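You operate a simulated robot arm through the tools that you are given. There is no shell and no other tool. Be economical: measure what you need, move in short steps, check, and stop when the job is done.

The job below is to be done with a simulated robot arm. You get a single attempt, and the scene is never put back.

JOB
Switch wetting off and empty the drip cup into the jug.
Fine: cup back in its tray, tray shut. Set down upright: drip cup.

The check looks at the end state, three seconds after you hand in, the way a careful person would. Anything else that was tipped, shoved, dropped, spilled or broken makes it a failure.

ROBOT AND FRAMES
A 6-joint arm with a fingered hand, on a carriage that runs on a rail from [0.1, 167.7] to [0, -46.3] (x, y) and turns from -3.595 to 2.199 rad about z. Base frame: it is fixed where the carriage stands at the start and does not move with it; the origin is on the floor, on the carriage's upright axis, x ahead of it, y to its left, z up. Units: cm, rad, N and s.
With the tool pointing down near the work surface it reaches from about 56 to 64 cm from the robot's upright axis, wherever it stands. Its first joint turns from -2.897 to 2.897 rad. Places, roughly: batch key [90, -30, 110]; black stop button [60, -10, 90]; blue cloth [-125, -175, 100]; button of the metres counter [90, 10, 120]; button of the packs counter [90, -10, 120]; button of the pieces counter [90, 0, 120]; crimp cartridge [-100, -200, 25]; dots cartridge [-100, -200, 100]; drip tray of the head [70, 20, 90]; emboss cartridge [75, -100, 100]; fold cartridge [75, -125, 100]; hand wheel [60, -60, 90]; job key [90, -20, 110]; jog button [60, 0, 90]; key switch lever [90, -50, 110]; knob of station four [70, -140, 130]. Payload 4 kg.
The tool frame sits at the grasp point between the pads (the TCP): z along the fingers, y along the line on which they close. The tips reach 2.6 cm beyond it. Largest opening 13.2 cm; the body of the gripper starts 7.3 cm behind the TCP. The gripper is a hand of 4 fingers: y runs from the thumb to the fingers, the wrist lies at [0, 0, -23.9] in the tool frame, and closing takes about 1.5 s.
Orientation is that of the tool frame in the base frame, as a unit quaternion [w, x, y, z]. With the fingers straight down and closing along the base's y, the tool's x points along the base's -x, its y along +y and its z along -z.

CONTROLS
- The arm moves only by the tool step_arm. Its argument "increments" is a list of rows, each an object of numbers (a shift or turn left out is 0, a gripper value left out holds the last): "dx", "dy", "dz": the shift along the base's x, y, z in units of 400 mm (1.0 is 400 mm); "wx", "wy", "wz": the turn, a rotation vector about the base's x, y, z in units of 60 degrees (1.0 is 60 degrees). In form: [{"dx": .., "dy": .., "dz": .., "wx": .., "wy": .., "wz": ..}, ...]. A call has 1 to 10 rows; each row is the pose to reach, as a shift and turn from the pose commanded when the call began. "grip" is the finger opening in cm, from 0 to 13.2, set as the call begins (left out, the last holds). A call with a number of a shift or a turn outside -1 to 1 is refused whole. A row lasts 0.2 s, in which the tool goes at most 5 cm and 0.15 rad; a call with a longer step from one row to the next is refused whole, and so is a gripper value outside its range. A pose out of reach is approached as far as the arm can. The call stops where the force on the tool passes 40 N (or 10 N more than at its start, if that is more) or the arm is blocked; 0.2 s more then pass. Each finger travels about 4.5 cm/s and halts on what it meets, pressing with about 32 N; the grip force reading is that of the motor and also rises with nothing between the fingers. The clock runs only during rows and for 0.2 s after the last one: add rows that repeat a pose to give the fingers time. It gives the time, the measured TCP pose, the force on the tool (base axes), the opening and the grip force at its end, in the units of the frame above (readings bear some noise), with the torque about the TCP (base axes, N m) and any sound that the robot's microphone picked up.
- Cameras (640 x 400 px; columns grow to the right, rows downward): "scene" is now at [25.01, 14.15, 146.95]; the picture's right is [-0.55, -0.83, 0.00], its down [-0.46, 0.31, -0.83] and it looks along [0.69, -0.46, -0.56] (base axes); focal length 214 px, centre (320, 200). "wrist" rides on the gripper at [6.8, 0.2, -9.7] in the tool frame; the picture's right is [-0.03, 1.00, 0.00], its down [-0.82, -0.02, -0.58] and it looks along [-0.58, -0.01, 0.82] (tool axes); focal length 270 px, centre (320, 200). There is no depth. A picture from a camera that has moved, and an enlarged one, comes with that camera's place and axes in the base frame and with its lens.
- camera(camera): a new picture of that camera. No time passes.
- lift_body(by): slides the trunk up (or, below 0, down) by that many cm; the arm and the scene camera ride with it, the base frame stays. It gives what a move gives, with no picture.
- base_move(legs): drives the robot by 1 to 6 legs, each [ahead, left, turn to the left] in cm, cm and rad, along the robot's own axes; the way and the turn of a leg run together, so that a leg with both is an arc; at most 150 cm and 3.142 rad a leg. The arm and the cameras ride along, it lands a little off, and it stops where it bumps. It keeps to its track: a leg is cut to what the track allows. It gives what a move gives.
- curl_fingers(finger1, finger2, finger3, thumb_bend): sets how far each is bent, from 0 (flat) to 1 (curled in); at 0.3 the hand is open as for a grip, at 0.7 the pads meet at the TCP. One left out holds its place. A second passes; each finger stops where it meets its share of the squeeze, and holds until it gets a number again. A gripper value or a shape takes the hand back. It gives what a move gives, with no picture; readings hold the bend of each and the force on the fingers (four entries, about 0 where the hand has none), thumb and palm.
- preshape(shape): the hand has 4 fingers and takes this shape, open, in about a second: jaw (thumb against the fingers, like two jaws); tri (thumb and two fingers); tip (a fingertip pinch); poke (one finger out to press); point (the index stretched); flat (the hand flat); cup (the hand cupped); fist (a fist). The gripper value then closes the fingers along that shape, each until it touches; the sizes above hold for jaw. It gives what a move gives, with no picture.
- head_to(pan, tilt): turns the head with the scene camera to pan (to the left, within 2.496 rad either way) and tilt (down, from -0.506 to 1.204), counted from straight ahead of the robot. It gives what a move gives.
- enlarge(camera, box): a new picture of the part [left, top, right, bottom] of that camera's present view, enlarged. No time passes.
- finish_job(): hands the job in; it is judged then, once.

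Go step by step. Nothing tells you exact positions but the pictures and the camera data: compare them with the known pose of the tool, close in by small moves and look again before you grip or let go. The budget is 120 turns and 98 pictures, counting those below and the enlarged ones. Unless the task says otherwise, let go and move clear before handing in, and close with one line.

The tools are called after "Request:" as name(argument=value, ...) on one line, values as JSON. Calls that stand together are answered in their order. step_arm: Moves the arm, as the interface text tells. Its arguments: {"type":"object","properties":{"increments":{"type":"array","items":{"type":"object","properties":{"dx":{"type":"number"},"dy":{"type":"number"},"dz":{"type":"number"},"wx":{"type":"number"},"wy":{"type":"number"},"wz":{"type":"number"}}}},"grip":{"type":"number"}},"required":["increments"]} The other tools are called the same way: lift_body (by) slides the trunk up or down; preshape (shape) gives the hand a shape; curl_fingers (finger1, finger2, finger3, thumb_bend) moves the fingers one by one; base_move (legs) drives the base; head_to (pan, tilt) turns the head that bears the scene camera; camera (camera) takes a picture; enlarge (camera, box) takes an enlarged picture of a part of a camera's view; finish_job () hands the job in.

At the start:

```text
time: 0.0
tcp_pos: [73.45, -14.39, 139.97]
tool_rot: [0.0, 0.0, 1.0, 0.0]
force: [-0.4, 1.6, -0.7]
wrist_torque: [0.02, 0.01, 0.0]
width: 13.2
grip_force: 0.0
shape: jaw
bend: [0.3, 0.3, 0.3, 0.3]
finger forces: [0.1, 0.0, 0.0, 0.0, 0.1, 0.0]
trunk travel left (down, up): [-47.5, 15.3]
robot x, y, heading: [0.02, -0.07, 0.003]
head pan, tilt: [-0.588, 0.59]
```

scene: 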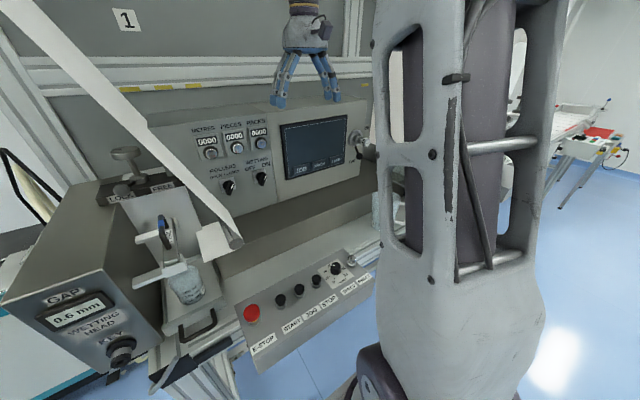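
wrist: 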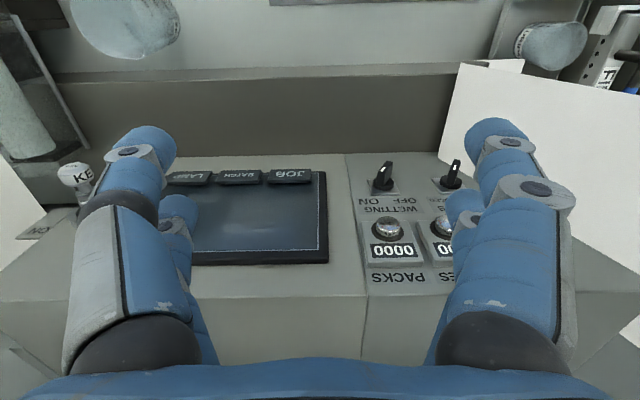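

I see a console with counters, two toggle levers (rolling, wetting), and to the left the wetting head with a tray and a cup. I'll look closer at these first.

Request:
enlarge(camera="scene", box=[180, 110, 300, 200])

Request:
enlarge(camera="scene", box=[90, 180, 270, 380])

Request:
head_to(pan=0.3, tilt=0.7)

Request:
camera(camera="scene")

```text
4.44 times, centred on (240, 155) of scene
camera zoom: at [25.01, 14.15, 146.95], right [-0.55, -0.83, 0.0], down [-0.46, 0.31, -0.83], along [0.69, -0.46, -0.56], focal length 953 px, centre (676, 400)
```

zoom: 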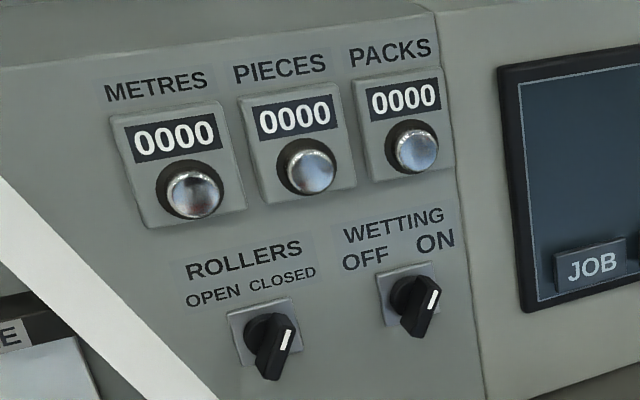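

```text
2.00 times, centred on (180, 280) of scene
camera zoom: at [25.01, 14.15, 146.95], right [-0.55, -0.83, 0.0], down [-0.46, 0.31, -0.83], along [0.69, -0.46, -0.56], focal length 429 px, centre (600, 40)
```

zoom: 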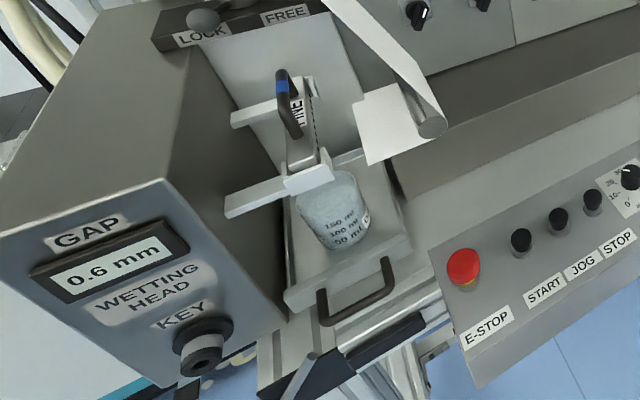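

```text
time: 1.2
tcp_pos: [73.52, -14.48, 139.98]
tool_rot: [0.001, 0.0, 1.0, 0.0]
force: [1.0, 0.9, 1.3]
wrist_torque: [-0.01, 0.03, 0.0]
width: 13.19
grip_force: 0.1
shape: jaw
bend: [0.3, 0.3, 0.3, 0.3]
finger forces: [0.0, 0.1, 0.0, 0.1, 0.1, 0.1]
trunk travel left (down, up): [-47.5, 15.3]
robot x, y, heading: [0.25, 0.21, -0.001]
head pan, tilt: [0.3, 0.7]
```

```text
93 pictures are left
camera scene: at [25.75, 21.58, 145.99], right [0.29, -0.96, 0.0], down [-0.62, -0.19, -0.77], along [0.73, 0.23, -0.64], focal length 214 px, centre (320, 200)
```

scene: 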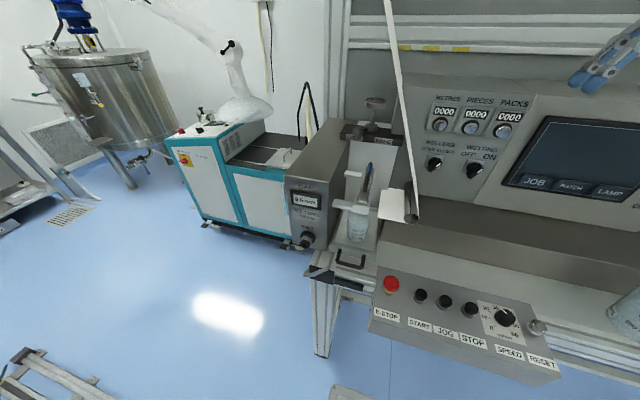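

The wetting knob points to ON. I still need the jug, so I'll look around with the head.

Request:
enlarge(camera="scene", box=[270, 80, 450, 300])

Request:
head_to(pan=-0.9, tilt=0.75)

Request:
camera(camera="scene")

Request:
head_to(pan=-1.9, tilt=0.6)

Request:
camera(camera="scene")

Request:
head_to(pan=1.5, tilt=0.6)

Request:
camera(camera="scene")

```text
1.82 times, centred on (360, 190) of scene
camera zoom: at [25.75, 21.58, 145.99], right [0.29, -0.96, 0.0], down [-0.62, -0.19, -0.77], along [0.73, 0.23, -0.64], focal length 390 px, centre (247, 218)
```

zoom: 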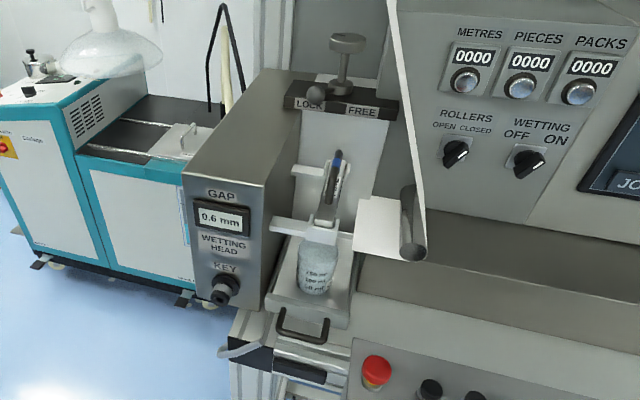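

```text
time: 2.6
tcp_pos: [73.43, -14.48, 139.96]
tool_rot: [-0.001, 0.0, 1.0, 0.0]
force: [0.2, 0.5, 0.3]
wrist_torque: [-0.01, 0.01, 0.01]
width: 13.16
grip_force: 0.0
shape: jaw
bend: [0.3, 0.3, 0.3, 0.3]
finger forces: [0.2, 0.0, 0.0, 0.0, 0.0, 0.1]
trunk travel left (down, up): [-47.5, 15.3]
robot x, y, heading: [-0.18, 0.13, -0.001]
head pan, tilt: [-0.901, 0.75]
```

```text
91 pictures are left
camera scene: at [22.78, 12.58, 145.57], right [-0.78, -0.62, 0.0], down [-0.42, 0.53, -0.73], along [0.45, -0.57, -0.68], focal length 214 px, centre (320, 200)
```

scene: 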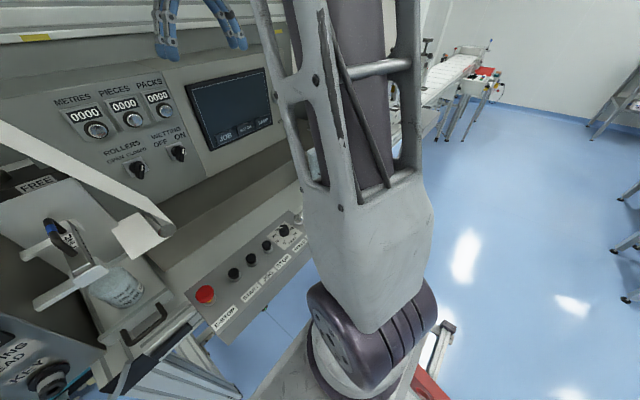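

```text
time: 3.9
tcp_pos: [73.48, -14.42, 140.01]
tool_rot: [0.0, 0.001, 1.0, -0.001]
force: [-0.5, -0.6, 0.4]
wrist_torque: [0.01, 0.03, -0.03]
width: 13.18
grip_force: 0.1
shape: jaw
bend: [0.3, 0.3, 0.3, 0.3]
finger forces: [0.0, 0.1, 0.0, 0.0, 0.0, 0.1]
trunk travel left (down, up): [-47.5, 15.3]
robot x, y, heading: [0.05, -0.02, -0.003]
head pan, tilt: [-1.901, 0.6]
```

```text
90 pictures are left
camera scene: at [14.78, 10.71, 146.85], right [-0.95, 0.32, 0.0], down [0.18, 0.53, -0.82], along [-0.27, -0.78, -0.57], focal length 214 px, centre (320, 200)
```

scene: 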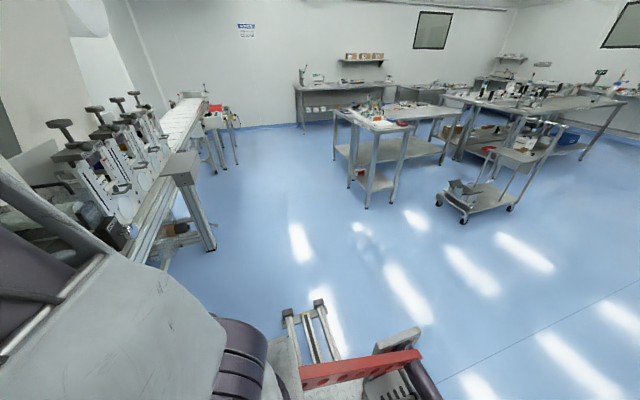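

```text
time: 6.7
tcp_pos: [73.45, -14.36, 139.91]
tool_rot: [0.0, 0.0, 1.0, 0.001]
force: [-0.7, 1.0, -1.0]
wrist_torque: [0.02, 0.0, 0.01]
width: 13.2
grip_force: 0.0
shape: jaw
bend: [0.3, 0.3, 0.3, 0.3]
finger forces: [0.1, 0.0, 0.0, 0.0, 0.0, 0.0]
trunk travel left (down, up): [-47.5, 15.3]
robot x, y, heading: [-0.1, -0.02, -0.003]
head pan, tilt: [1.499, 0.6]
```

```text
89 pictures are left
camera scene: at [18.27, 27.89, 146.85], right [1.0, -0.07, 0.0], down [-0.04, -0.56, -0.83], along [0.06, 0.82, -0.56], focal length 214 px, centre (320, 200)
```

scene: 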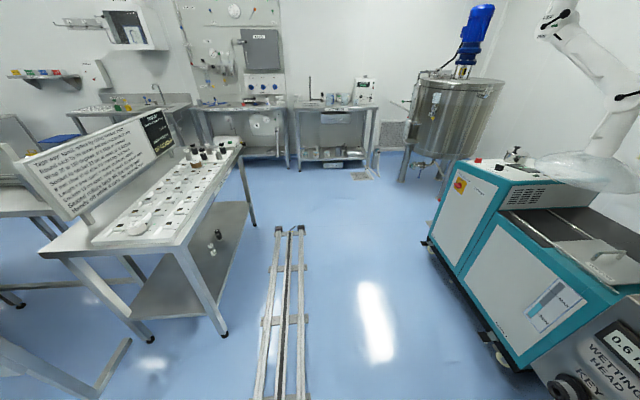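

No jug so far. I'll read the sign and inspect the tables in more detail.

Request:
enlarge(camera="scene", box=[0, 90, 260, 260])

Request:
enlarge(camera="scene", box=[60, 60, 380, 200])

Request:
head_to(pan=2.4, tilt=0.5)

Request:
camera(camera="scene")

Request:
head_to(pan=-2.4, tilt=0.5)

Request:
camera(camera="scene")

```text
2.35 times, centred on (130, 175) of scene
camera zoom: at [18.27, 27.89, 146.85], right [1.0, -0.07, 0.0], down [-0.04, -0.56, -0.83], along [0.06, 0.82, -0.56], focal length 505 px, centre (767, 259)
```

zoom: 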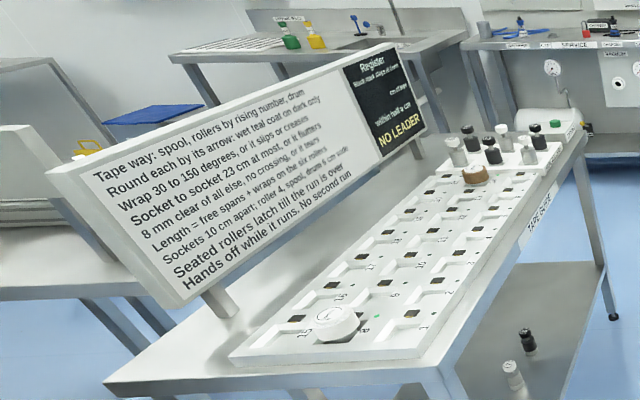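

```text
2.00 times, centred on (220, 130) of scene
camera zoom: at [18.27, 27.89, 146.85], right [1.0, -0.07, 0.0], down [-0.04, -0.56, -0.83], along [0.06, 0.82, -0.56], focal length 429 px, centre (520, 340)
```

zoom: 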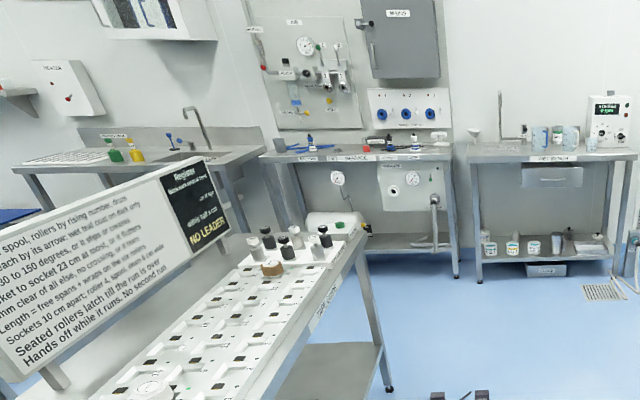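

```text
time: 7.9
tcp_pos: [73.56, -14.45, 139.94]
tool_rot: [0.001, -0.001, 1.0, 0.0]
force: [-0.8, 0.1, 0.1]
wrist_torque: [0.02, -0.01, 0.0]
width: 13.2
grip_force: 0.2
shape: jaw
bend: [0.3, 0.3, 0.3, 0.3]
finger forces: [0.1, 0.1, 0.1, 0.0, 0.0, 0.0]
trunk travel left (down, up): [-47.5, 15.3]
robot x, y, heading: [-0.39, 0.28, -0.001]
head pan, tilt: [2.4, 0.499]
```

```text
86 pictures are left
camera scene: at [10.93, 25.22, 147.76], right [0.68, 0.74, 0.0], down [0.35, -0.32, -0.88], along [-0.65, 0.59, -0.48], focal length 214 px, centre (320, 200)
```

scene: 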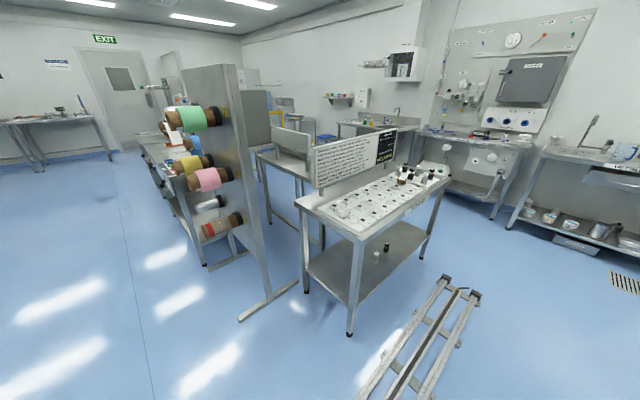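

```text
time: 11.7
tcp_pos: [73.42, -14.5, 139.89]
tool_rot: [-0.001, -0.001, 1.0, -0.001]
force: [0.1, -0.3, 0.9]
wrist_torque: [-0.01, 0.03, -0.03]
width: 13.2
grip_force: 0.1
shape: jaw
bend: [0.3, 0.3, 0.3, 0.3]
finger forces: [0.0, 0.0, 0.1, 0.0, 0.1, 0.1]
trunk travel left (down, up): [-47.5, 15.3]
robot x, y, heading: [-0.12, 0.22, -0.004]
head pan, tilt: [-2.4, 0.499]
```

```text
85 pictures are left
camera scene: at [10.93, 12.92, 147.76], right [-0.68, 0.74, 0.0], down [0.35, 0.32, -0.88], along [-0.65, -0.59, -0.48], focal length 214 px, centre (320, 200)
```

scene: 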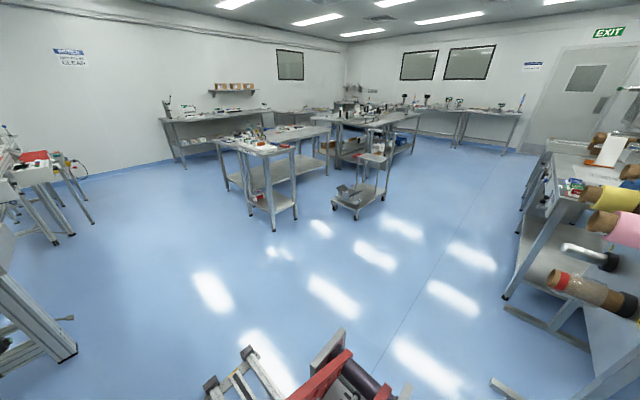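

Graduated jugs appear on the "WET BENCH" in the background. I'll also check the metal object to the right of the console.

Request:
head_to(pan=0.0, tilt=0.75)

Request:
camera(camera="scene")

Request:
base_move(legs=[[0, 60, 0]])

Request:
camera(camera="scene")

Request:
head_to(pan=1.45, tilt=0.5)

Request:
camera(camera="scene")

```text
time: 13.9
tcp_pos: [73.42, -14.37, 139.98]
tool_rot: [0.0, 0.0, 1.0, 0.0]
force: [-0.4, -0.9, -0.4]
wrist_torque: [-0.01, -0.02, -0.03]
width: 13.2
grip_force: 0.2
shape: jaw
bend: [0.3, 0.3, 0.3, 0.3]
finger forces: [0.1, 0.1, 0.0, 0.0, 0.0, 0.0]
trunk travel left (down, up): [-47.5, 15.3]
robot x, y, heading: [-0.45, -0.15, 0.001]
head pan, tilt: [0.0, 0.75]
```

```text
84 pictures are left
camera scene: at [25.92, 19.07, 145.57], right [0.0, -1.0, 0.0], down [-0.68, 0.0, -0.73], along [0.73, 0.0, -0.68], focal length 214 px, centre (320, 200)
```

scene: 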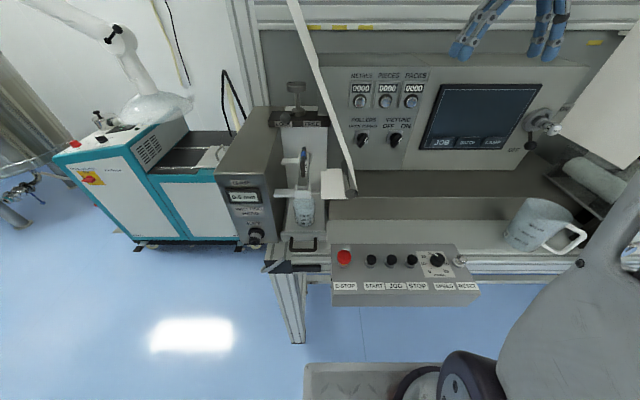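

```text
time: 16.3
tcp_pos: [73.01, 22.35, 138.67]
tool_rot: [-0.016, 0.012, 1.0, 0.005]
force: [0.4, -0.2, -0.4]
wrist_torque: [-0.01, 0.01, -0.01]
width: 13.21
grip_force: 0.1
shape: jaw
bend: [0.3, 0.3, 0.3, 0.3]
finger forces: [0.0, 0.0, 0.1, 0.0, 0.0, 0.0]
trunk travel left (down, up): [-47.5, 15.3]
robot x, y, heading: [0.02, 38.59, -0.007]
head pan, tilt: [0.0, 0.75]
stopped in leg 1: the robot was blocked; the commanded pose is now the measured one
```

```text
83 pictures are left
camera scene: at [26.09, 57.1, 145.61], right [-0.01, -1.0, 0.0], down [-0.68, 0.01, -0.73], along [0.73, -0.01, -0.68], focal length 214 px, centre (320, 200)
```

scene: 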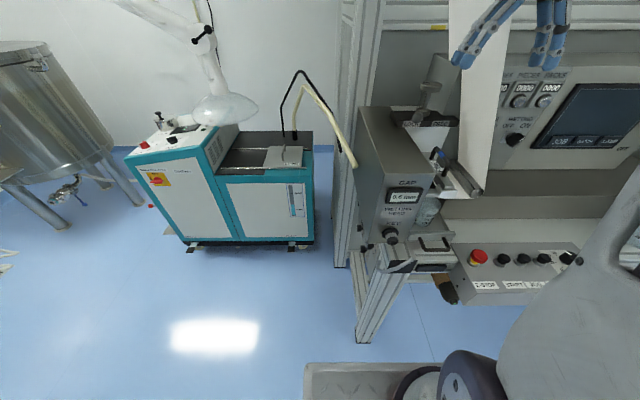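

```text
time: 17.9
tcp_pos: [72.96, 22.41, 138.65]
tool_rot: [-0.014, 0.014, 1.0, 0.006]
force: [-0.4, 0.1, -0.5]
wrist_torque: [0.0, -0.03, -0.02]
width: 13.21
grip_force: 0.2
shape: jaw
bend: [0.3, 0.3, 0.3, 0.3]
finger forces: [0.0, 0.0, 0.0, 0.1, 0.1, 0.0]
trunk travel left (down, up): [-47.5, 15.3]
robot x, y, heading: [-0.09, 38.54, -0.012]
head pan, tilt: [1.45, 0.499]
```

```text
82 pictures are left
camera scene: at [19.04, 66.15, 147.78], right [0.99, -0.13, 0.0], down [-0.06, -0.47, -0.88], along [0.11, 0.87, -0.48], focal length 214 px, centre (320, 200)
```

scene: 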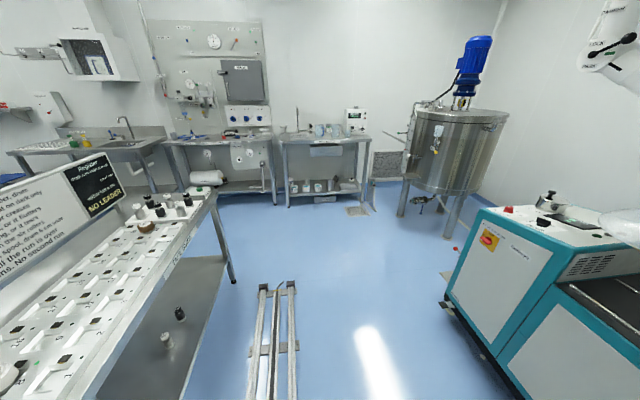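

The jug, a mug-shaped one with a handle, stands on the ledge right of the console. My drive bumped the paper web, so I'll go back and check.

Request:
base_move(legs=[[0, -38.6, 0]])

Request:
head_to(pan=0.0, tilt=0.75)

Request:
camera(camera="scene")

Request:
camera(camera="wrist")

```text
time: 20.3
tcp_pos: [72.86, -16.22, 138.85]
tool_rot: [-0.014, 0.017, 1.0, 0.004]
force: [0.1, 0.9, -0.4]
wrist_torque: [0.0, 0.04, -0.01]
width: 13.2
grip_force: 0.0
shape: jaw
bend: [0.3, 0.3, 0.3, 0.3]
finger forces: [0.0, 0.0, 0.0, 0.0, 0.1, 0.0]
trunk travel left (down, up): [-47.5, 15.3]
robot x, y, heading: [-0.26, 0.13, -0.014]
head pan, tilt: [1.45, 0.499]
```

```text
time: 21.8
tcp_pos: [72.94, -16.33, 138.78]
tool_rot: [-0.014, 0.017, 1.0, 0.005]
force: [-0.6, -0.3, -0.1]
wrist_torque: [-0.02, -0.02, -0.01]
width: 13.2
grip_force: 0.1
shape: jaw
bend: [0.3, 0.3, 0.3, 0.3]
finger forces: [0.0, 0.1, 0.0, 0.1, 0.1, 0.0]
trunk travel left (down, up): [-47.5, 15.3]
robot x, y, heading: [-0.47, 0.12, -0.023]
head pan, tilt: [0.0, 0.75]
```

```text
81 pictures are left
camera scene: at [26.27, 18.86, 145.57], right [-0.02, -1.0, 0.0], down [-0.68, 0.01, -0.73], along [0.73, -0.01, -0.68], focal length 214 px, centre (320, 200)
```

scene: 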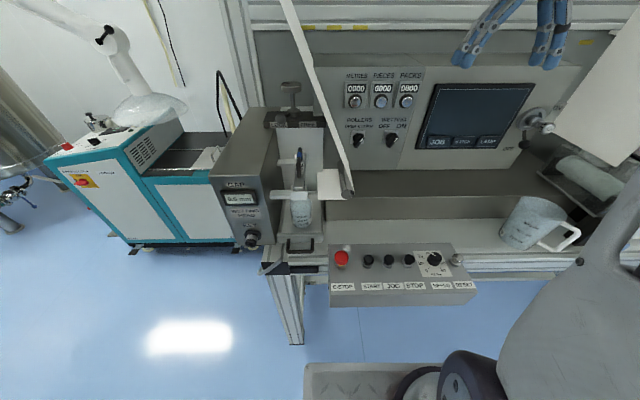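

```text
80 pictures are left
camera wrist: at [66.36, -15.97, 148.55], right [0.06, 1.0, 0.01], down [0.83, -0.05, 0.55], along [0.55, -0.03, -0.83], focal length 270 px, centre (320, 200)
```

wrist: 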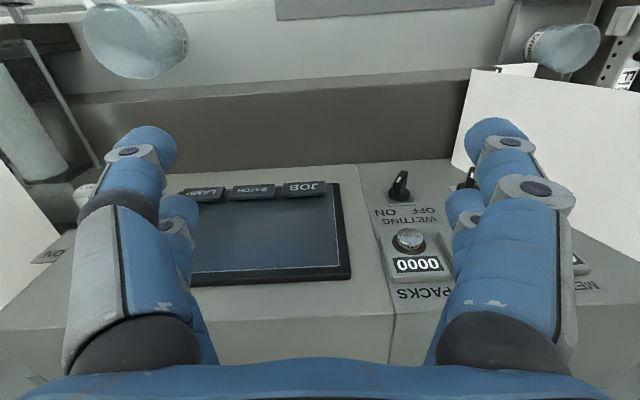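

The wetting knob works out at about [90,-5,113] on a sloped console face. I'll enlarge the knobs and the jug and cup.

Request:
enlarge(camera="wrist", box=[340, 140, 480, 240])

Request:
enlarge(camera="scene", box=[340, 110, 420, 160])

Request:
enlarge(camera="scene", box=[250, 130, 360, 280])

Request:
enlarge(camera="scene", box=[470, 140, 640, 280])

```text
4.00 times, centred on (410, 190) of wrist
camera zoom: at [66.36, -15.97, 148.55], right [0.06, 1.0, 0.01], down [0.83, -0.05, 0.55], along [0.55, -0.03, -0.83], focal length 1081 px, centre (-40, 240)
```

zoom: 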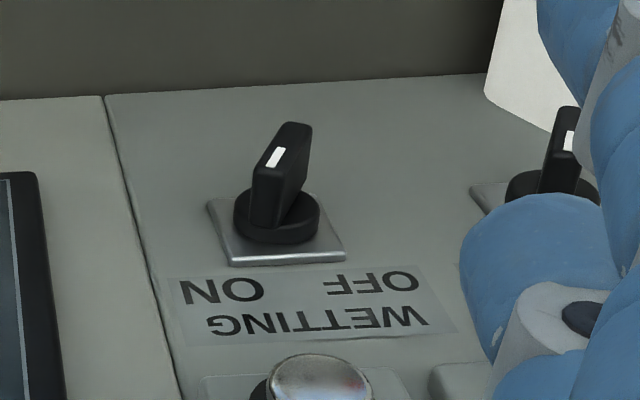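

```text
8.00 times, centred on (380, 135) of scene
camera zoom: at [26.27, 18.86, 145.57], right [-0.02, -1.0, 0.0], down [-0.68, 0.01, -0.73], along [0.73, -0.01, -0.68], focal length 1716 px, centre (-160, 720)
```

zoom: 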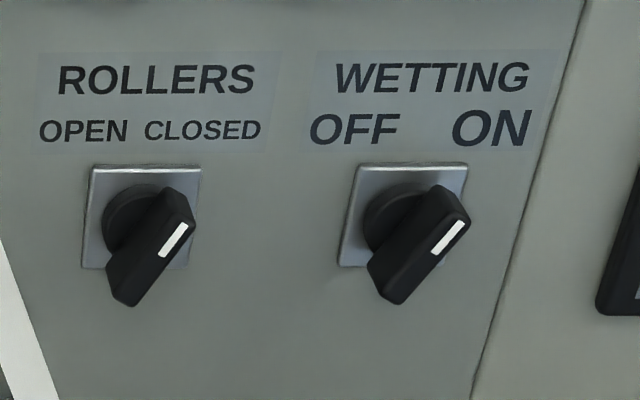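

```text
2.67 times, centred on (305, 205) of scene
camera zoom: at [26.27, 18.86, 145.57], right [-0.02, -1.0, 0.0], down [-0.68, 0.01, -0.73], along [0.73, -0.01, -0.68], focal length 572 px, centre (360, 187)
```

zoom: 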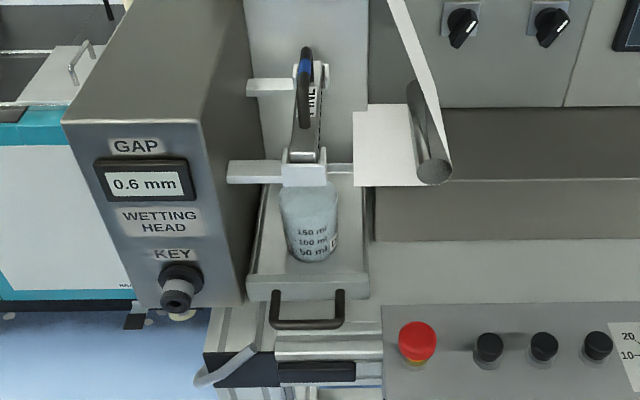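

```text
2.86 times, centred on (555, 210) of scene
camera zoom: at [26.27, 18.86, 145.57], right [-0.02, -1.0, 0.0], down [-0.68, 0.01, -0.73], along [0.73, -0.01, -0.68], focal length 613 px, centre (-351, 171)
```

zoom: 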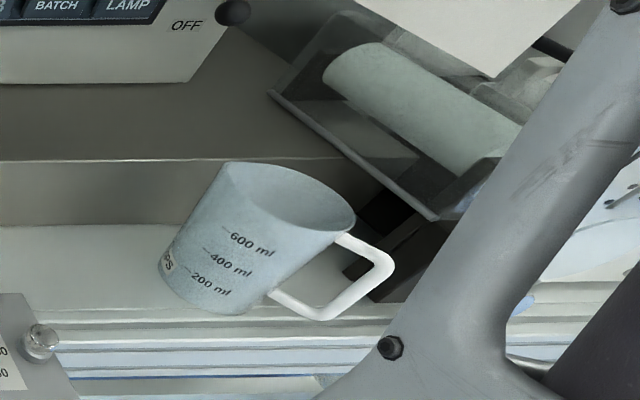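

The console face is nearly vertical, with the wetting knob's plate at about [90.5,-4.8,113] and its fin pointing up-right (ON). I'll turn the hand to point forward (+x) for a pinch and turn.

Request:
step_arm(increments=[{"wy": -0.14}, {"wy": -0.28}, {"wy": -0.42}, {"wy": -0.56}, {"wy": -0.7}, {"wy": -0.84}, {"wy": -0.98}])

Request:
step_arm(increments=[{"wy": -0.13}, {"wy": -0.26}, {"wy": -0.39}, {"wy": -0.52}], grip=6)

Request:
camera(camera="wrist")

Request:
camera(camera="scene")

```text
time: 23.4
tcp_pos: [72.78, -16.38, 138.73]
tool_rot: [0.479, 0.013, 0.877, 0.012]
force: [0.4, 0.0, 0.7]
wrist_torque: [-0.04, 0.01, 0.0]
width: 13.17
grip_force: 0.1
shape: jaw
bend: [0.3, 0.3, 0.3, 0.3]
finger forces: [0.0, 0.1, 0.0, 0.0, 0.0, 0.0]
trunk travel left (down, up): [-47.5, 15.3]
robot x, y, heading: [-0.09, 0.22, -0.021]
head pan, tilt: [0.0, 0.75]
```

```text
time: 24.4
tcp_pos: [72.9, -16.12, 139.33]
tool_rot: [0.534, 0.014, 0.845, 0.012]
force: [0.7, -0.1, 0.4]
wrist_torque: [0.0, -0.01, 0.03]
width: 6.04
grip_force: 0.1
shape: jaw
bend: [0.73, 0.73, 0.73, 0.7]
finger forces: [0.0, 0.0, 0.0, 0.1, 0.0, 0.1]
out of reach, approached as far as the arm can: row 1, 2, 3, 4
trunk travel left (down, up): [-47.5, 15.3]
robot x, y, heading: [-0.15, 0.29, -0.022]
head pan, tilt: [0.0, 0.75]
```

```text
75 pictures are left
camera wrist: at [61.25, -15.75, 137.15], right [0.02, 1.0, 0.06], down [-0.17, -0.06, 0.98], along [0.98, -0.03, 0.17], focal length 270 px, centre (320, 200)
```

wrist: 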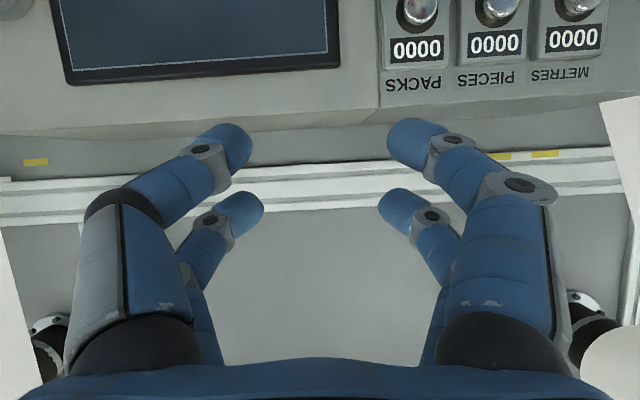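

```text
74 pictures are left
camera scene: at [26.27, 18.86, 145.57], right [-0.02, -1.0, 0.0], down [-0.68, 0.01, -0.73], along [0.73, -0.01, -0.68], focal length 214 px, centre (320, 200)
```

scene: 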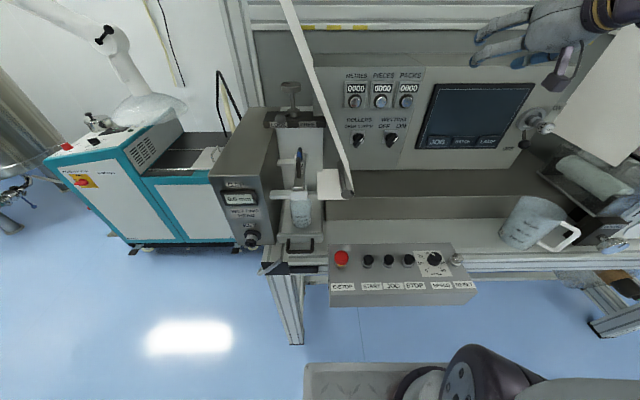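

The arm can't reach fully horizontal here, so I'll move lower and nearer to the knob and tilt again.

Request:
step_arm(increments=[{"dx": 0.01, "dy": 0.046, "dz": -0.087}, {"dx": 0.02, "dy": 0.092, "dz": -0.175}, {"dx": 0.03, "dy": 0.138, "dz": -0.262}, {"dx": 0.04, "dy": 0.184, "dz": -0.35}, {"dx": 0.05, "dy": 0.23, "dz": -0.437}, {"dx": 0.06, "dy": 0.275, "dz": -0.525}, {"dx": 0.06, "dy": 0.275, "dz": -0.55, "wy": -0.14}, {"dx": 0.06, "dy": 0.275, "dz": -0.575, "wy": -0.28}, {"dx": 0.06, "dy": 0.275, "dz": -0.6, "wy": -0.42}])

Request:
camera(camera="wrist")

Request:
camera(camera="scene")

```text
time: 26.4
tcp_pos: [73.39, -6.24, 132.08]
tool_rot: [0.506, 0.033, 0.862, -0.009]
force: [-0.3, 0.4, 0.0]
wrist_torque: [0.0, -0.02, 0.0]
width: 6.0
grip_force: 0.1
shape: jaw
bend: [0.73, 0.73, 0.73, 0.7]
finger forces: [0.1, 0.0, 0.1, 0.0, 0.0, 0.0]
out of reach, approached as far as the arm can: row 1, 2, 3, 4, 5, 6, 7, 8, 9
trunk travel left (down, up): [-47.5, 15.3]
robot x, y, heading: [0.06, 0.17, -0.021]
head pan, tilt: [0.0, 0.75]
```

```text
73 pictures are left
camera wrist: at [61.64, -5.31, 130.73], right [0.08, 1.0, 0.04], down [-0.11, -0.03, 0.99], along [0.99, -0.08, 0.11], focal length 270 px, centre (320, 200)
```

wrist: 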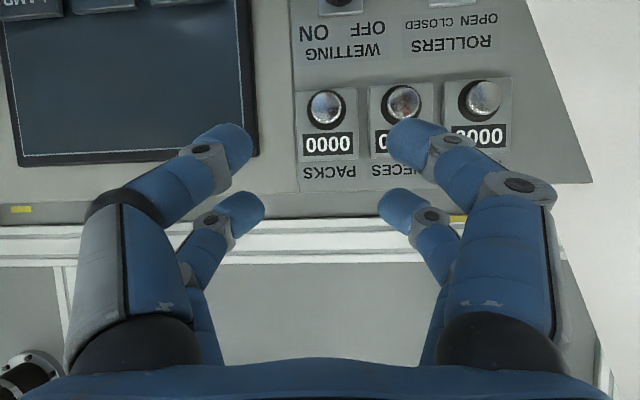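

```text
72 pictures are left
camera scene: at [26.27, 18.86, 145.57], right [-0.02, -1.0, 0.0], down [-0.68, 0.01, -0.73], along [0.73, -0.01, -0.68], focal length 214 px, centre (320, 200)
```

scene: 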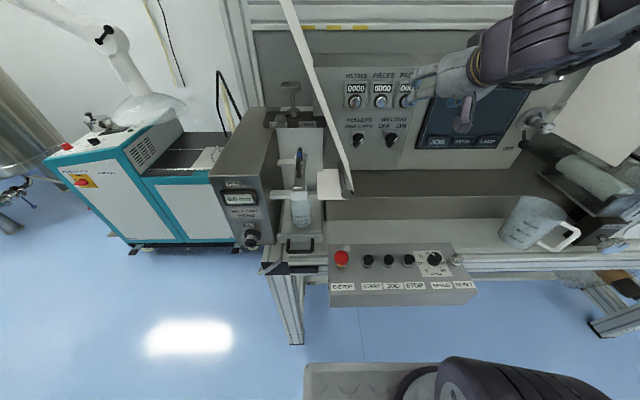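

The arm is folded near its inner limit. I'll lower the trunk so that the hand comes to knob height, then go forward.

Request:
lift_body(by=-15)

Request:
step_arm(increments=[{"dx": 0.04}, {"dx": 0.08}, {"dx": 0.12}])

```text
time: 28.2
tcp_pos: [72.98, -6.34, 117.04]
tool_rot: [0.506, 0.033, 0.862, -0.009]
force: [-0.5, -0.2, -0.4]
wrist_torque: [-0.02, -0.03, 0.0]
width: 6.01
grip_force: 0.1
shape: jaw
bend: [0.73, 0.73, 0.73, 0.7]
finger forces: [0.0, 0.1, 0.0, 0.0, 0.0, 0.1]
trunk travel left (down, up): [-32.5, 30.3]
robot x, y, heading: [0.24, 0.28, -0.021]
head pan, tilt: [0.0, 0.75]
```

```text
time: 29.0
tcp_pos: [77.74, -6.38, 117.11]
tool_rot: [0.506, 0.032, 0.862, -0.009]
force: [0.1, 0.6, 0.2]
wrist_torque: [-0.03, 0.01, -0.01]
width: 6.03
grip_force: 0.1
shape: jaw
bend: [0.73, 0.73, 0.73, 0.7]
finger forces: [0.1, 0.1, 0.0, 0.1, 0.0, 0.0]
trunk travel left (down, up): [-32.5, 30.3]
robot x, y, heading: [-0.34, 0.15, -0.02]
head pan, tilt: [0.0, 0.75]
```

Translation works now. I'll finish the tilt while creeping forward a little.

Request:
step_arm(increments=[{"dx": 0.02, "wy": -0.12}, {"dx": 0.04, "wy": -0.24}, {"dx": 0.06, "wy": -0.36}, {"dx": 0.08, "wy": -0.48}])

Request:
camera(camera="wrist")

```text
time: 30.0
tcp_pos: [80.91, -6.26, 117.33]
tool_rot: [0.705, 0.035, 0.708, 0.001]
force: [0.0, 0.1, 1.2]
wrist_torque: [0.03, 0.0, 0.0]
width: 6.01
grip_force: 0.1
shape: jaw
bend: [0.73, 0.73, 0.73, 0.7]
finger forces: [0.0, 0.0, 0.0, 0.1, 0.1, 0.1]
out of reach, approached as far as the arm can: row 1, 2
trunk travel left (down, up): [-32.5, 30.3]
robot x, y, heading: [-0.32, 0.61, -0.017]
head pan, tilt: [0.0, 0.75]
```

```text
71 pictures are left
camera wrist: at [71.32, -5.3, 110.41], right [0.05, 1.0, 0.08], down [-0.57, -0.03, 0.82], along [0.82, -0.09, 0.57], focal length 270 px, centre (320, 200)
```

wrist: 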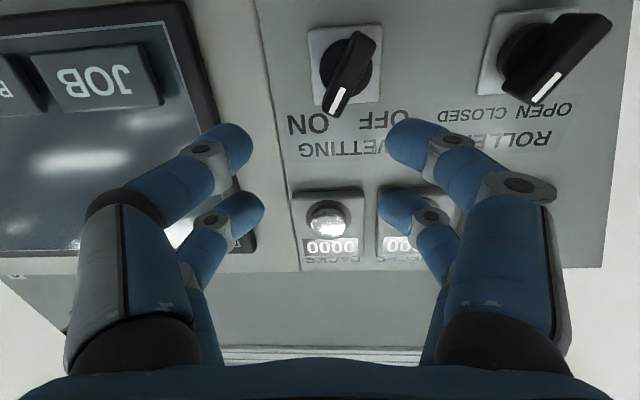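

The hand now points straight at the panel. Next I roll 45° to line up with the fin and centre on the knob.

Request:
step_arm(increments=[{"dy": 0.006, "dz": -0.02, "wx": 0.14, "wz": 0.01}, {"dy": 0.012, "dz": -0.04, "wx": 0.28, "wz": 0.02}, {"dy": 0.02, "dz": -0.06, "wx": 0.42, "wz": 0.03}, {"dy": 0.026, "dz": -0.08, "wx": 0.56, "wz": 0.04}, {"dy": 0.033, "dz": -0.105, "wx": 0.7, "wz": 0.046}, {"dy": 0.033, "dz": -0.105, "wx": 0.7, "wz": 0.046}])

Request:
camera(camera="wrist")

Request:
camera(camera="scene")

```text
time: 31.4
tcp_pos: [82.21, -5.24, 113.41]
tool_rot: [0.645, 0.268, 0.663, 0.27]
force: [0.6, -0.1, 0.0]
wrist_torque: [0.0, -0.01, -0.01]
width: 5.99
grip_force: 0.1
shape: jaw
bend: [0.73, 0.73, 0.73, 0.7]
finger forces: [0.0, 0.0, 0.1, 0.0, 0.0, 0.0]
out of reach, approached as far as the arm can: row 3, 4, 5, 6
trunk travel left (down, up): [-32.5, 30.3]
robot x, y, heading: [-0.2, 0.57, -0.022]
head pan, tilt: [0.0, 0.75]
```

```text
70 pictures are left
camera wrist: at [72.42, -0.4, 108.83], right [0.01, 0.69, 0.72], down [-0.56, -0.6, 0.58], along [0.83, -0.41, 0.38], focal length 270 px, centre (320, 200)
```

wrist: 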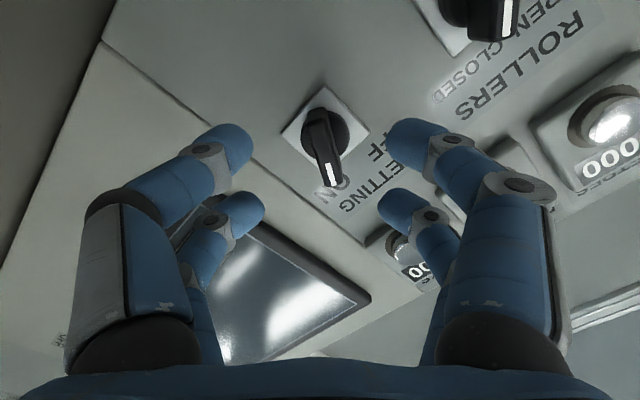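

```text
69 pictures are left
camera scene: at [32.4, 18.74, 130.63], right [-0.02, -1.0, 0.0], down [-0.68, 0.01, -0.73], along [0.73, -0.01, -0.68], focal length 214 px, centre (320, 200)
```

scene: 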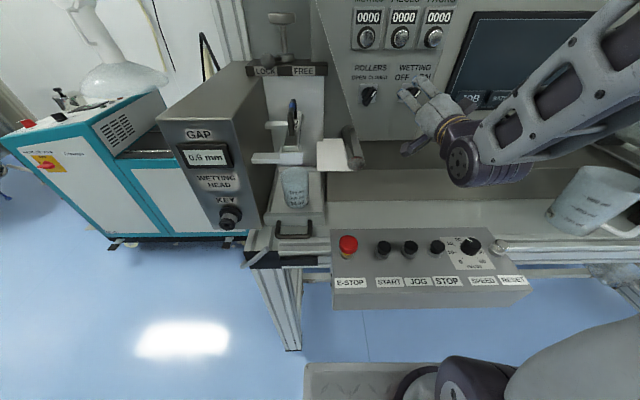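

The fin sits centred and aligned between the fingers. I'll advance about 4 cm and look before closing.

Request:
step_arm(increments=[{"dx": 0.035}, {"dx": 0.07}, {"dx": 0.1}, {"dx": 0.1}])

Request:
camera(camera="wrist")

```text
time: 32.4
tcp_pos: [86.29, -5.09, 113.41]
tool_rot: [0.645, 0.266, 0.663, 0.27]
force: [-0.3, 0.9, 0.5]
wrist_torque: [-0.02, -0.03, 0.02]
width: 6.02
grip_force: 0.0
shape: jaw
bend: [0.73, 0.73, 0.73, 0.7]
finger forces: [0.0, 0.1, 0.0, 0.1, 0.1, 0.1]
trunk travel left (down, up): [-32.5, 30.3]
robot x, y, heading: [0.12, 0.16, -0.017]
head pan, tilt: [0.0, 0.75]
```

```text
68 pictures are left
camera wrist: at [76.45, -0.34, 108.82], right [0.01, 0.69, 0.72], down [-0.56, -0.6, 0.58], along [0.83, -0.41, 0.38], focal length 270 px, centre (320, 200)
```

wrist: 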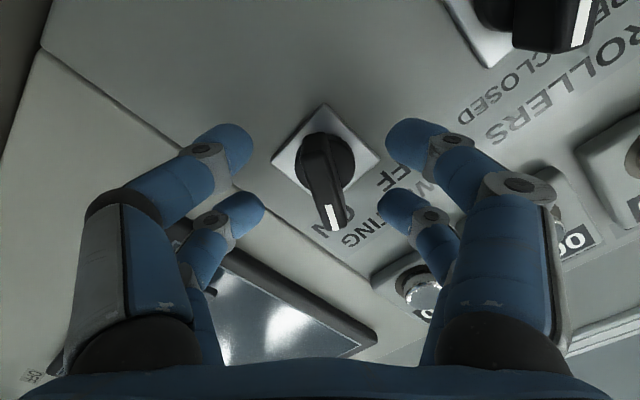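

Alignment is good. Closing on the fin.

Request:
step_arm(increments=[{"dx": 0.0}, {"dx": 0.0}, {"dx": 0.0}, {"dx": 0.0}, {"dx": 0.0}, {"dx": 0.0}], grip=0.5)

Request:
camera(camera="wrist")

```text
time: 33.8
tcp_pos: [86.09, -5.07, 113.47]
tool_rot: [0.646, 0.268, 0.662, 0.271]
force: [3.6, 2.3, -0.1]
wrist_torque: [-0.43, 0.01, 0.35]
width: 0.85
grip_force: 31.9
shape: jaw
bend: [0.71, 0.72, 0.67, 0.7]
finger forces: [34.6, 29.0, 33.6, 0.1, 27.9, 0.0]
trunk travel left (down, up): [-32.5, 30.3]
robot x, y, heading: [-0.06, 0.01, -0.019]
head pan, tilt: [0.0, 0.75]
```

```text
67 pictures are left
camera wrist: at [76.45, -0.32, 108.81], right [0.01, 0.69, 0.72], down [-0.56, -0.6, 0.58], along [0.83, -0.41, 0.38], focal length 270 px, centre (320, 200)
```

wrist: 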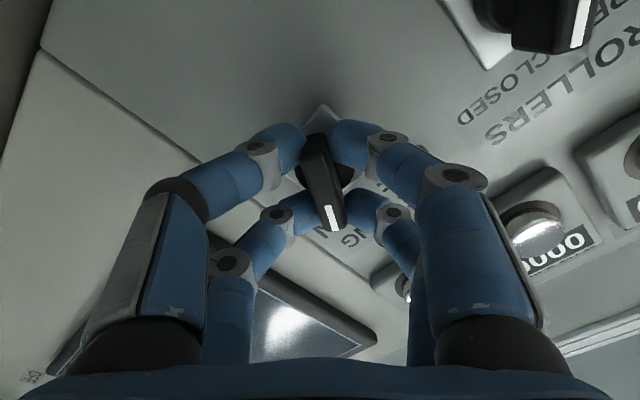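

The fin is held. Turning it 90° toward OFF.

Request:
step_arm(increments=[{"wx": -0.12}, {"wx": -0.24}, {"wx": -0.36}, {"wx": -0.48}, {"wx": -0.6}, {"wx": -0.72}, {"wx": -0.84}])

Request:
step_arm(increments=[{"wx": -0.12}, {"wx": -0.24}, {"wx": -0.36}, {"wx": -0.48}, {"wx": -0.6}, {"wx": -0.66}])

Request:
camera(camera="wrist")

```text
time: 35.4
tcp_pos: [86.25, -5.21, 113.47]
tool_rot: [0.699, -0.033, 0.713, -0.039]
force: [4.7, 7.1, 13.1]
wrist_torque: [0.1, -0.22, 0.24]
width: 0.69
grip_force: 32.2
shape: jaw
bend: [0.71, 0.72, 0.67, 0.7]
finger forces: [36.0, 27.8, 41.9, 0.1, 24.1, 0.0]
trunk travel left (down, up): [-32.5, 30.3]
robot x, y, heading: [-0.22, 0.63, -0.019]
head pan, tilt: [0.0, 0.75]
```

```text
time: 36.8
tcp_pos: [86.14, -5.3, 113.33]
tool_rot: [0.644, -0.267, 0.66, -0.278]
force: [2.2, 15.9, 12.9]
wrist_torque: [0.68, -0.5, 0.33]
width: 0.49
grip_force: 32.1
shape: jaw
bend: [0.69, 0.73, 0.66, 0.71]
finger forces: [30.4, 29.2, 40.4, 0.0, 15.2, 0.0]
trunk travel left (down, up): [-32.5, 30.3]
robot x, y, heading: [-0.2, 0.34, -0.021]
head pan, tilt: [0.0, 0.75]
```

```text
66 pictures are left
camera wrist: at [76.35, -9.74, 108.5], right [0.01, 0.72, -0.69], down [-0.56, 0.58, 0.6], along [0.83, 0.38, 0.4], focal length 270 px, centre (320, 200)
```

wrist: 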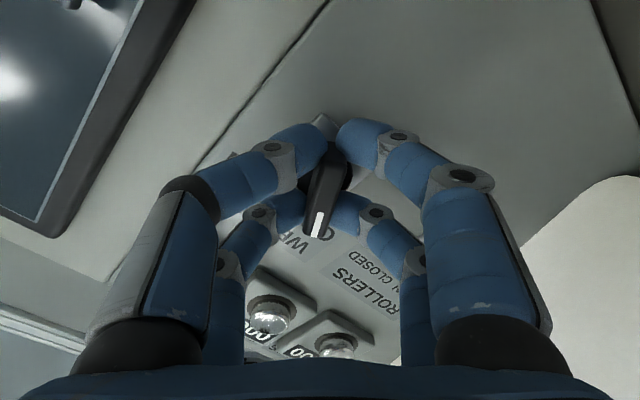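

The fin has turned with a slight lag. I'll nudge a bit further, then open, back off and check.

Request:
step_arm(increments=[{"wx": -0.1}, {"wx": -0.17}, {"wx": -0.17}])

Request:
step_arm(increments=[{"dx": 0}, {"dx": 0}, {"dx": 0}, {"dx": 0}, {"dx": -0.04}, {"dx": -0.08}, {"dx": -0.12}, {"dx": -0.16}], grip=6)

Request:
camera(camera="wrist")

```text
time: 37.6
tcp_pos: [86.08, -5.53, 113.27]
tool_rot: [0.618, -0.323, 0.633, -0.336]
force: [-3.2, -1.3, 8.4]
wrist_torque: [0.94, -0.48, -0.02]
width: 0.46
grip_force: 32.0
shape: jaw
bend: [0.7, 0.73, 0.66, 0.73]
finger forces: [28.9, 34.1, 46.6, 0.0, 12.3, 0.0]
trunk travel left (down, up): [-32.5, 30.3]
robot x, y, heading: [0.1, 0.24, -0.018]
head pan, tilt: [0.0, 0.75]
```

```text
time: 39.4
tcp_pos: [81.84, -5.69, 114.43]
tool_rot: [0.619, -0.323, 0.633, -0.335]
force: [-0.2, 1.0, -0.6]
wrist_torque: [0.0, 0.0, -0.02]
width: 5.97
grip_force: 0.0
shape: jaw
bend: [0.73, 0.73, 0.73, 0.7]
finger forces: [0.0, 0.1, 0.0, 0.0, 0.0, 0.0]
out of reach, approached as far as the arm can: row 7, 8
trunk travel left (down, up): [-32.5, 30.3]
robot x, y, heading: [0.06, 0.16, -0.02]
head pan, tilt: [0.0, 0.75]
```

```text
65 pictures are left
camera wrist: at [72.17, -10.95, 110.39], right [0.01, 0.59, -0.81], down [-0.56, 0.67, 0.48], along [0.83, 0.45, 0.33], focal length 270 px, centre (320, 200)
```

wrist: 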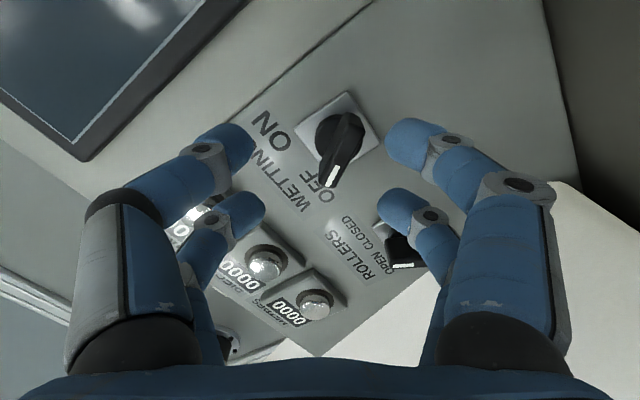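

Wetting now points to OFF. I'll roll back and return to the downward pose, then inspect the tray.

Request:
step_arm(increments=[{"wx": 0.13}, {"wx": 0.26}, {"wx": 0.39}, {"wx": 0.52}, {"wx": 0.65}, {"wx": 0.78}, {"wx": 0.9}])

Request:
step_arm(increments=[{"dx": -0.03, "dz": 0.03, "wy": 0.14}, {"dx": -0.07, "dz": 0.06, "wy": 0.28}, {"dx": -0.12, "dz": 0.09, "wy": 0.42}, {"dx": -0.18, "dz": 0.12, "wy": 0.56}, {"dx": -0.24, "dz": 0.15, "wy": 0.7}, {"dx": -0.32, "dz": 0.18, "wy": 0.84}, {"dx": -0.4, "dz": 0.2, "wy": 0.98}])

Request:
enlarge(camera="scene", box=[220, 20, 460, 260])

```text
time: 41.0
tcp_pos: [81.88, -5.71, 114.47]
tool_rot: [0.699, -0.007, 0.715, -0.01]
force: [0.8, 0.6, 0.8]
wrist_torque: [0.02, 0.02, 0.0]
width: 5.98
grip_force: 0.0
shape: jaw
bend: [0.73, 0.73, 0.73, 0.7]
finger forces: [0.0, 0.0, 0.0, 0.0, 0.0, 0.0]
trunk travel left (down, up): [-32.5, 30.3]
robot x, y, heading: [0.08, 0.44, -0.021]
head pan, tilt: [0.0, 0.75]
```

```text
time: 42.6
tcp_pos: [64.9, -9.16, 121.57]
tool_rot: [0.266, -0.016, 0.964, 0.011]
force: [-0.2, 0.2, -0.5]
wrist_torque: [0.04, 0.01, 0.01]
width: 5.98
grip_force: 0.1
shape: jaw
bend: [0.73, 0.73, 0.73, 0.7]
finger forces: [0.0, 0.0, 0.1, 0.0, 0.1, 0.1]
out of reach, approached as far as the arm can: row 3, 4, 6, 7
trunk travel left (down, up): [-32.5, 30.3]
robot x, y, heading: [0.05, 0.61, -0.021]
head pan, tilt: [0.0, 0.75]
```

```text
1.67 times, centred on (340, 140) of scene
camera zoom: at [32.41, 18.74, 130.62], right [-0.02, -1.0, 0.0], down [-0.68, 0.01, -0.73], along [0.73, -0.01, -0.68], focal length 358 px, centre (287, 300)
```

zoom: 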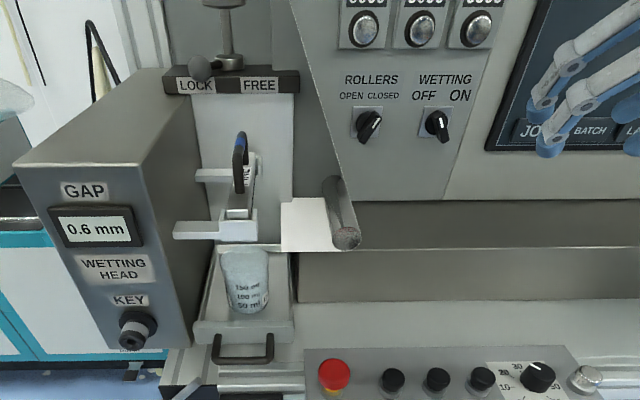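

Knob done. The tray handle is near [63,24,92] and the cup near [72,24,98], under the bracket. I'll bring the hand to a downward pose in front of the tray to look at the handle.

Request:
step_arm(increments=[{"dx": -0.02, "dy": 0.05, "dz": 0.01, "wy": 0.13}, {"dx": -0.05, "dy": 0.1, "dz": 0.02, "wy": 0.26}, {"dx": -0.08, "dy": 0.15, "dz": 0.03, "wy": 0.39}, {"dx": -0.11, "dy": 0.2, "dz": 0.04, "wy": 0.515}])

Request:
camera(camera="scene")

Request:
camera(camera="wrist")

```text
time: 43.6
tcp_pos: [60.53, -0.01, 123.58]
tool_rot: [0.023, -0.013, 0.99, 0.138]
force: [-0.6, 0.3, 0.3]
wrist_torque: [-0.02, -0.04, -0.01]
width: 5.94
grip_force: 0.1
shape: jaw
bend: [0.73, 0.73, 0.73, 0.7]
finger forces: [0.0, 0.1, 0.0, 0.1, 0.0, 0.0]
out of reach, approached as far as the arm can: row 1, 2, 3, 4
trunk travel left (down, up): [-32.5, 30.3]
robot x, y, heading: [-0.31, 0.25, -0.018]
head pan, tilt: [0.0, 0.75]
```

```text
63 pictures are left
camera scene: at [32.33, 18.73, 130.65], right [-0.02, -1.0, 0.0], down [-0.68, 0.01, -0.73], along [0.73, -0.01, -0.68], focal length 214 px, centre (320, 200)
```

scene: 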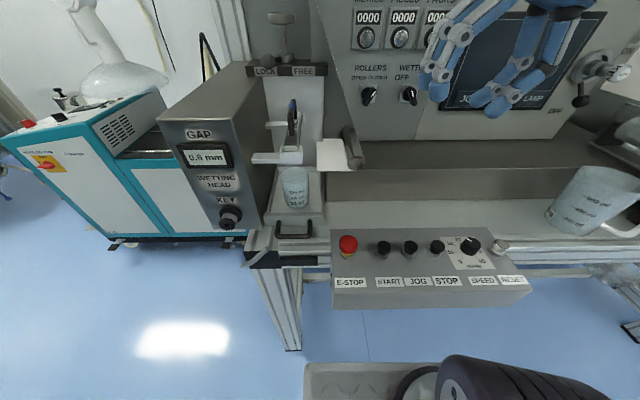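

```text
62 pictures are left
camera wrist: at [53.42, -2.64, 132.48], right [0.0, 0.96, 0.28], down [0.79, -0.17, 0.59], along [0.61, 0.22, -0.76], focal length 270 px, centre (320, 200)
```

wrist: 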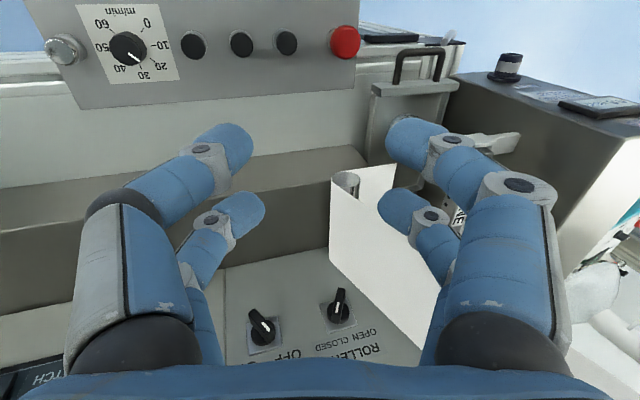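

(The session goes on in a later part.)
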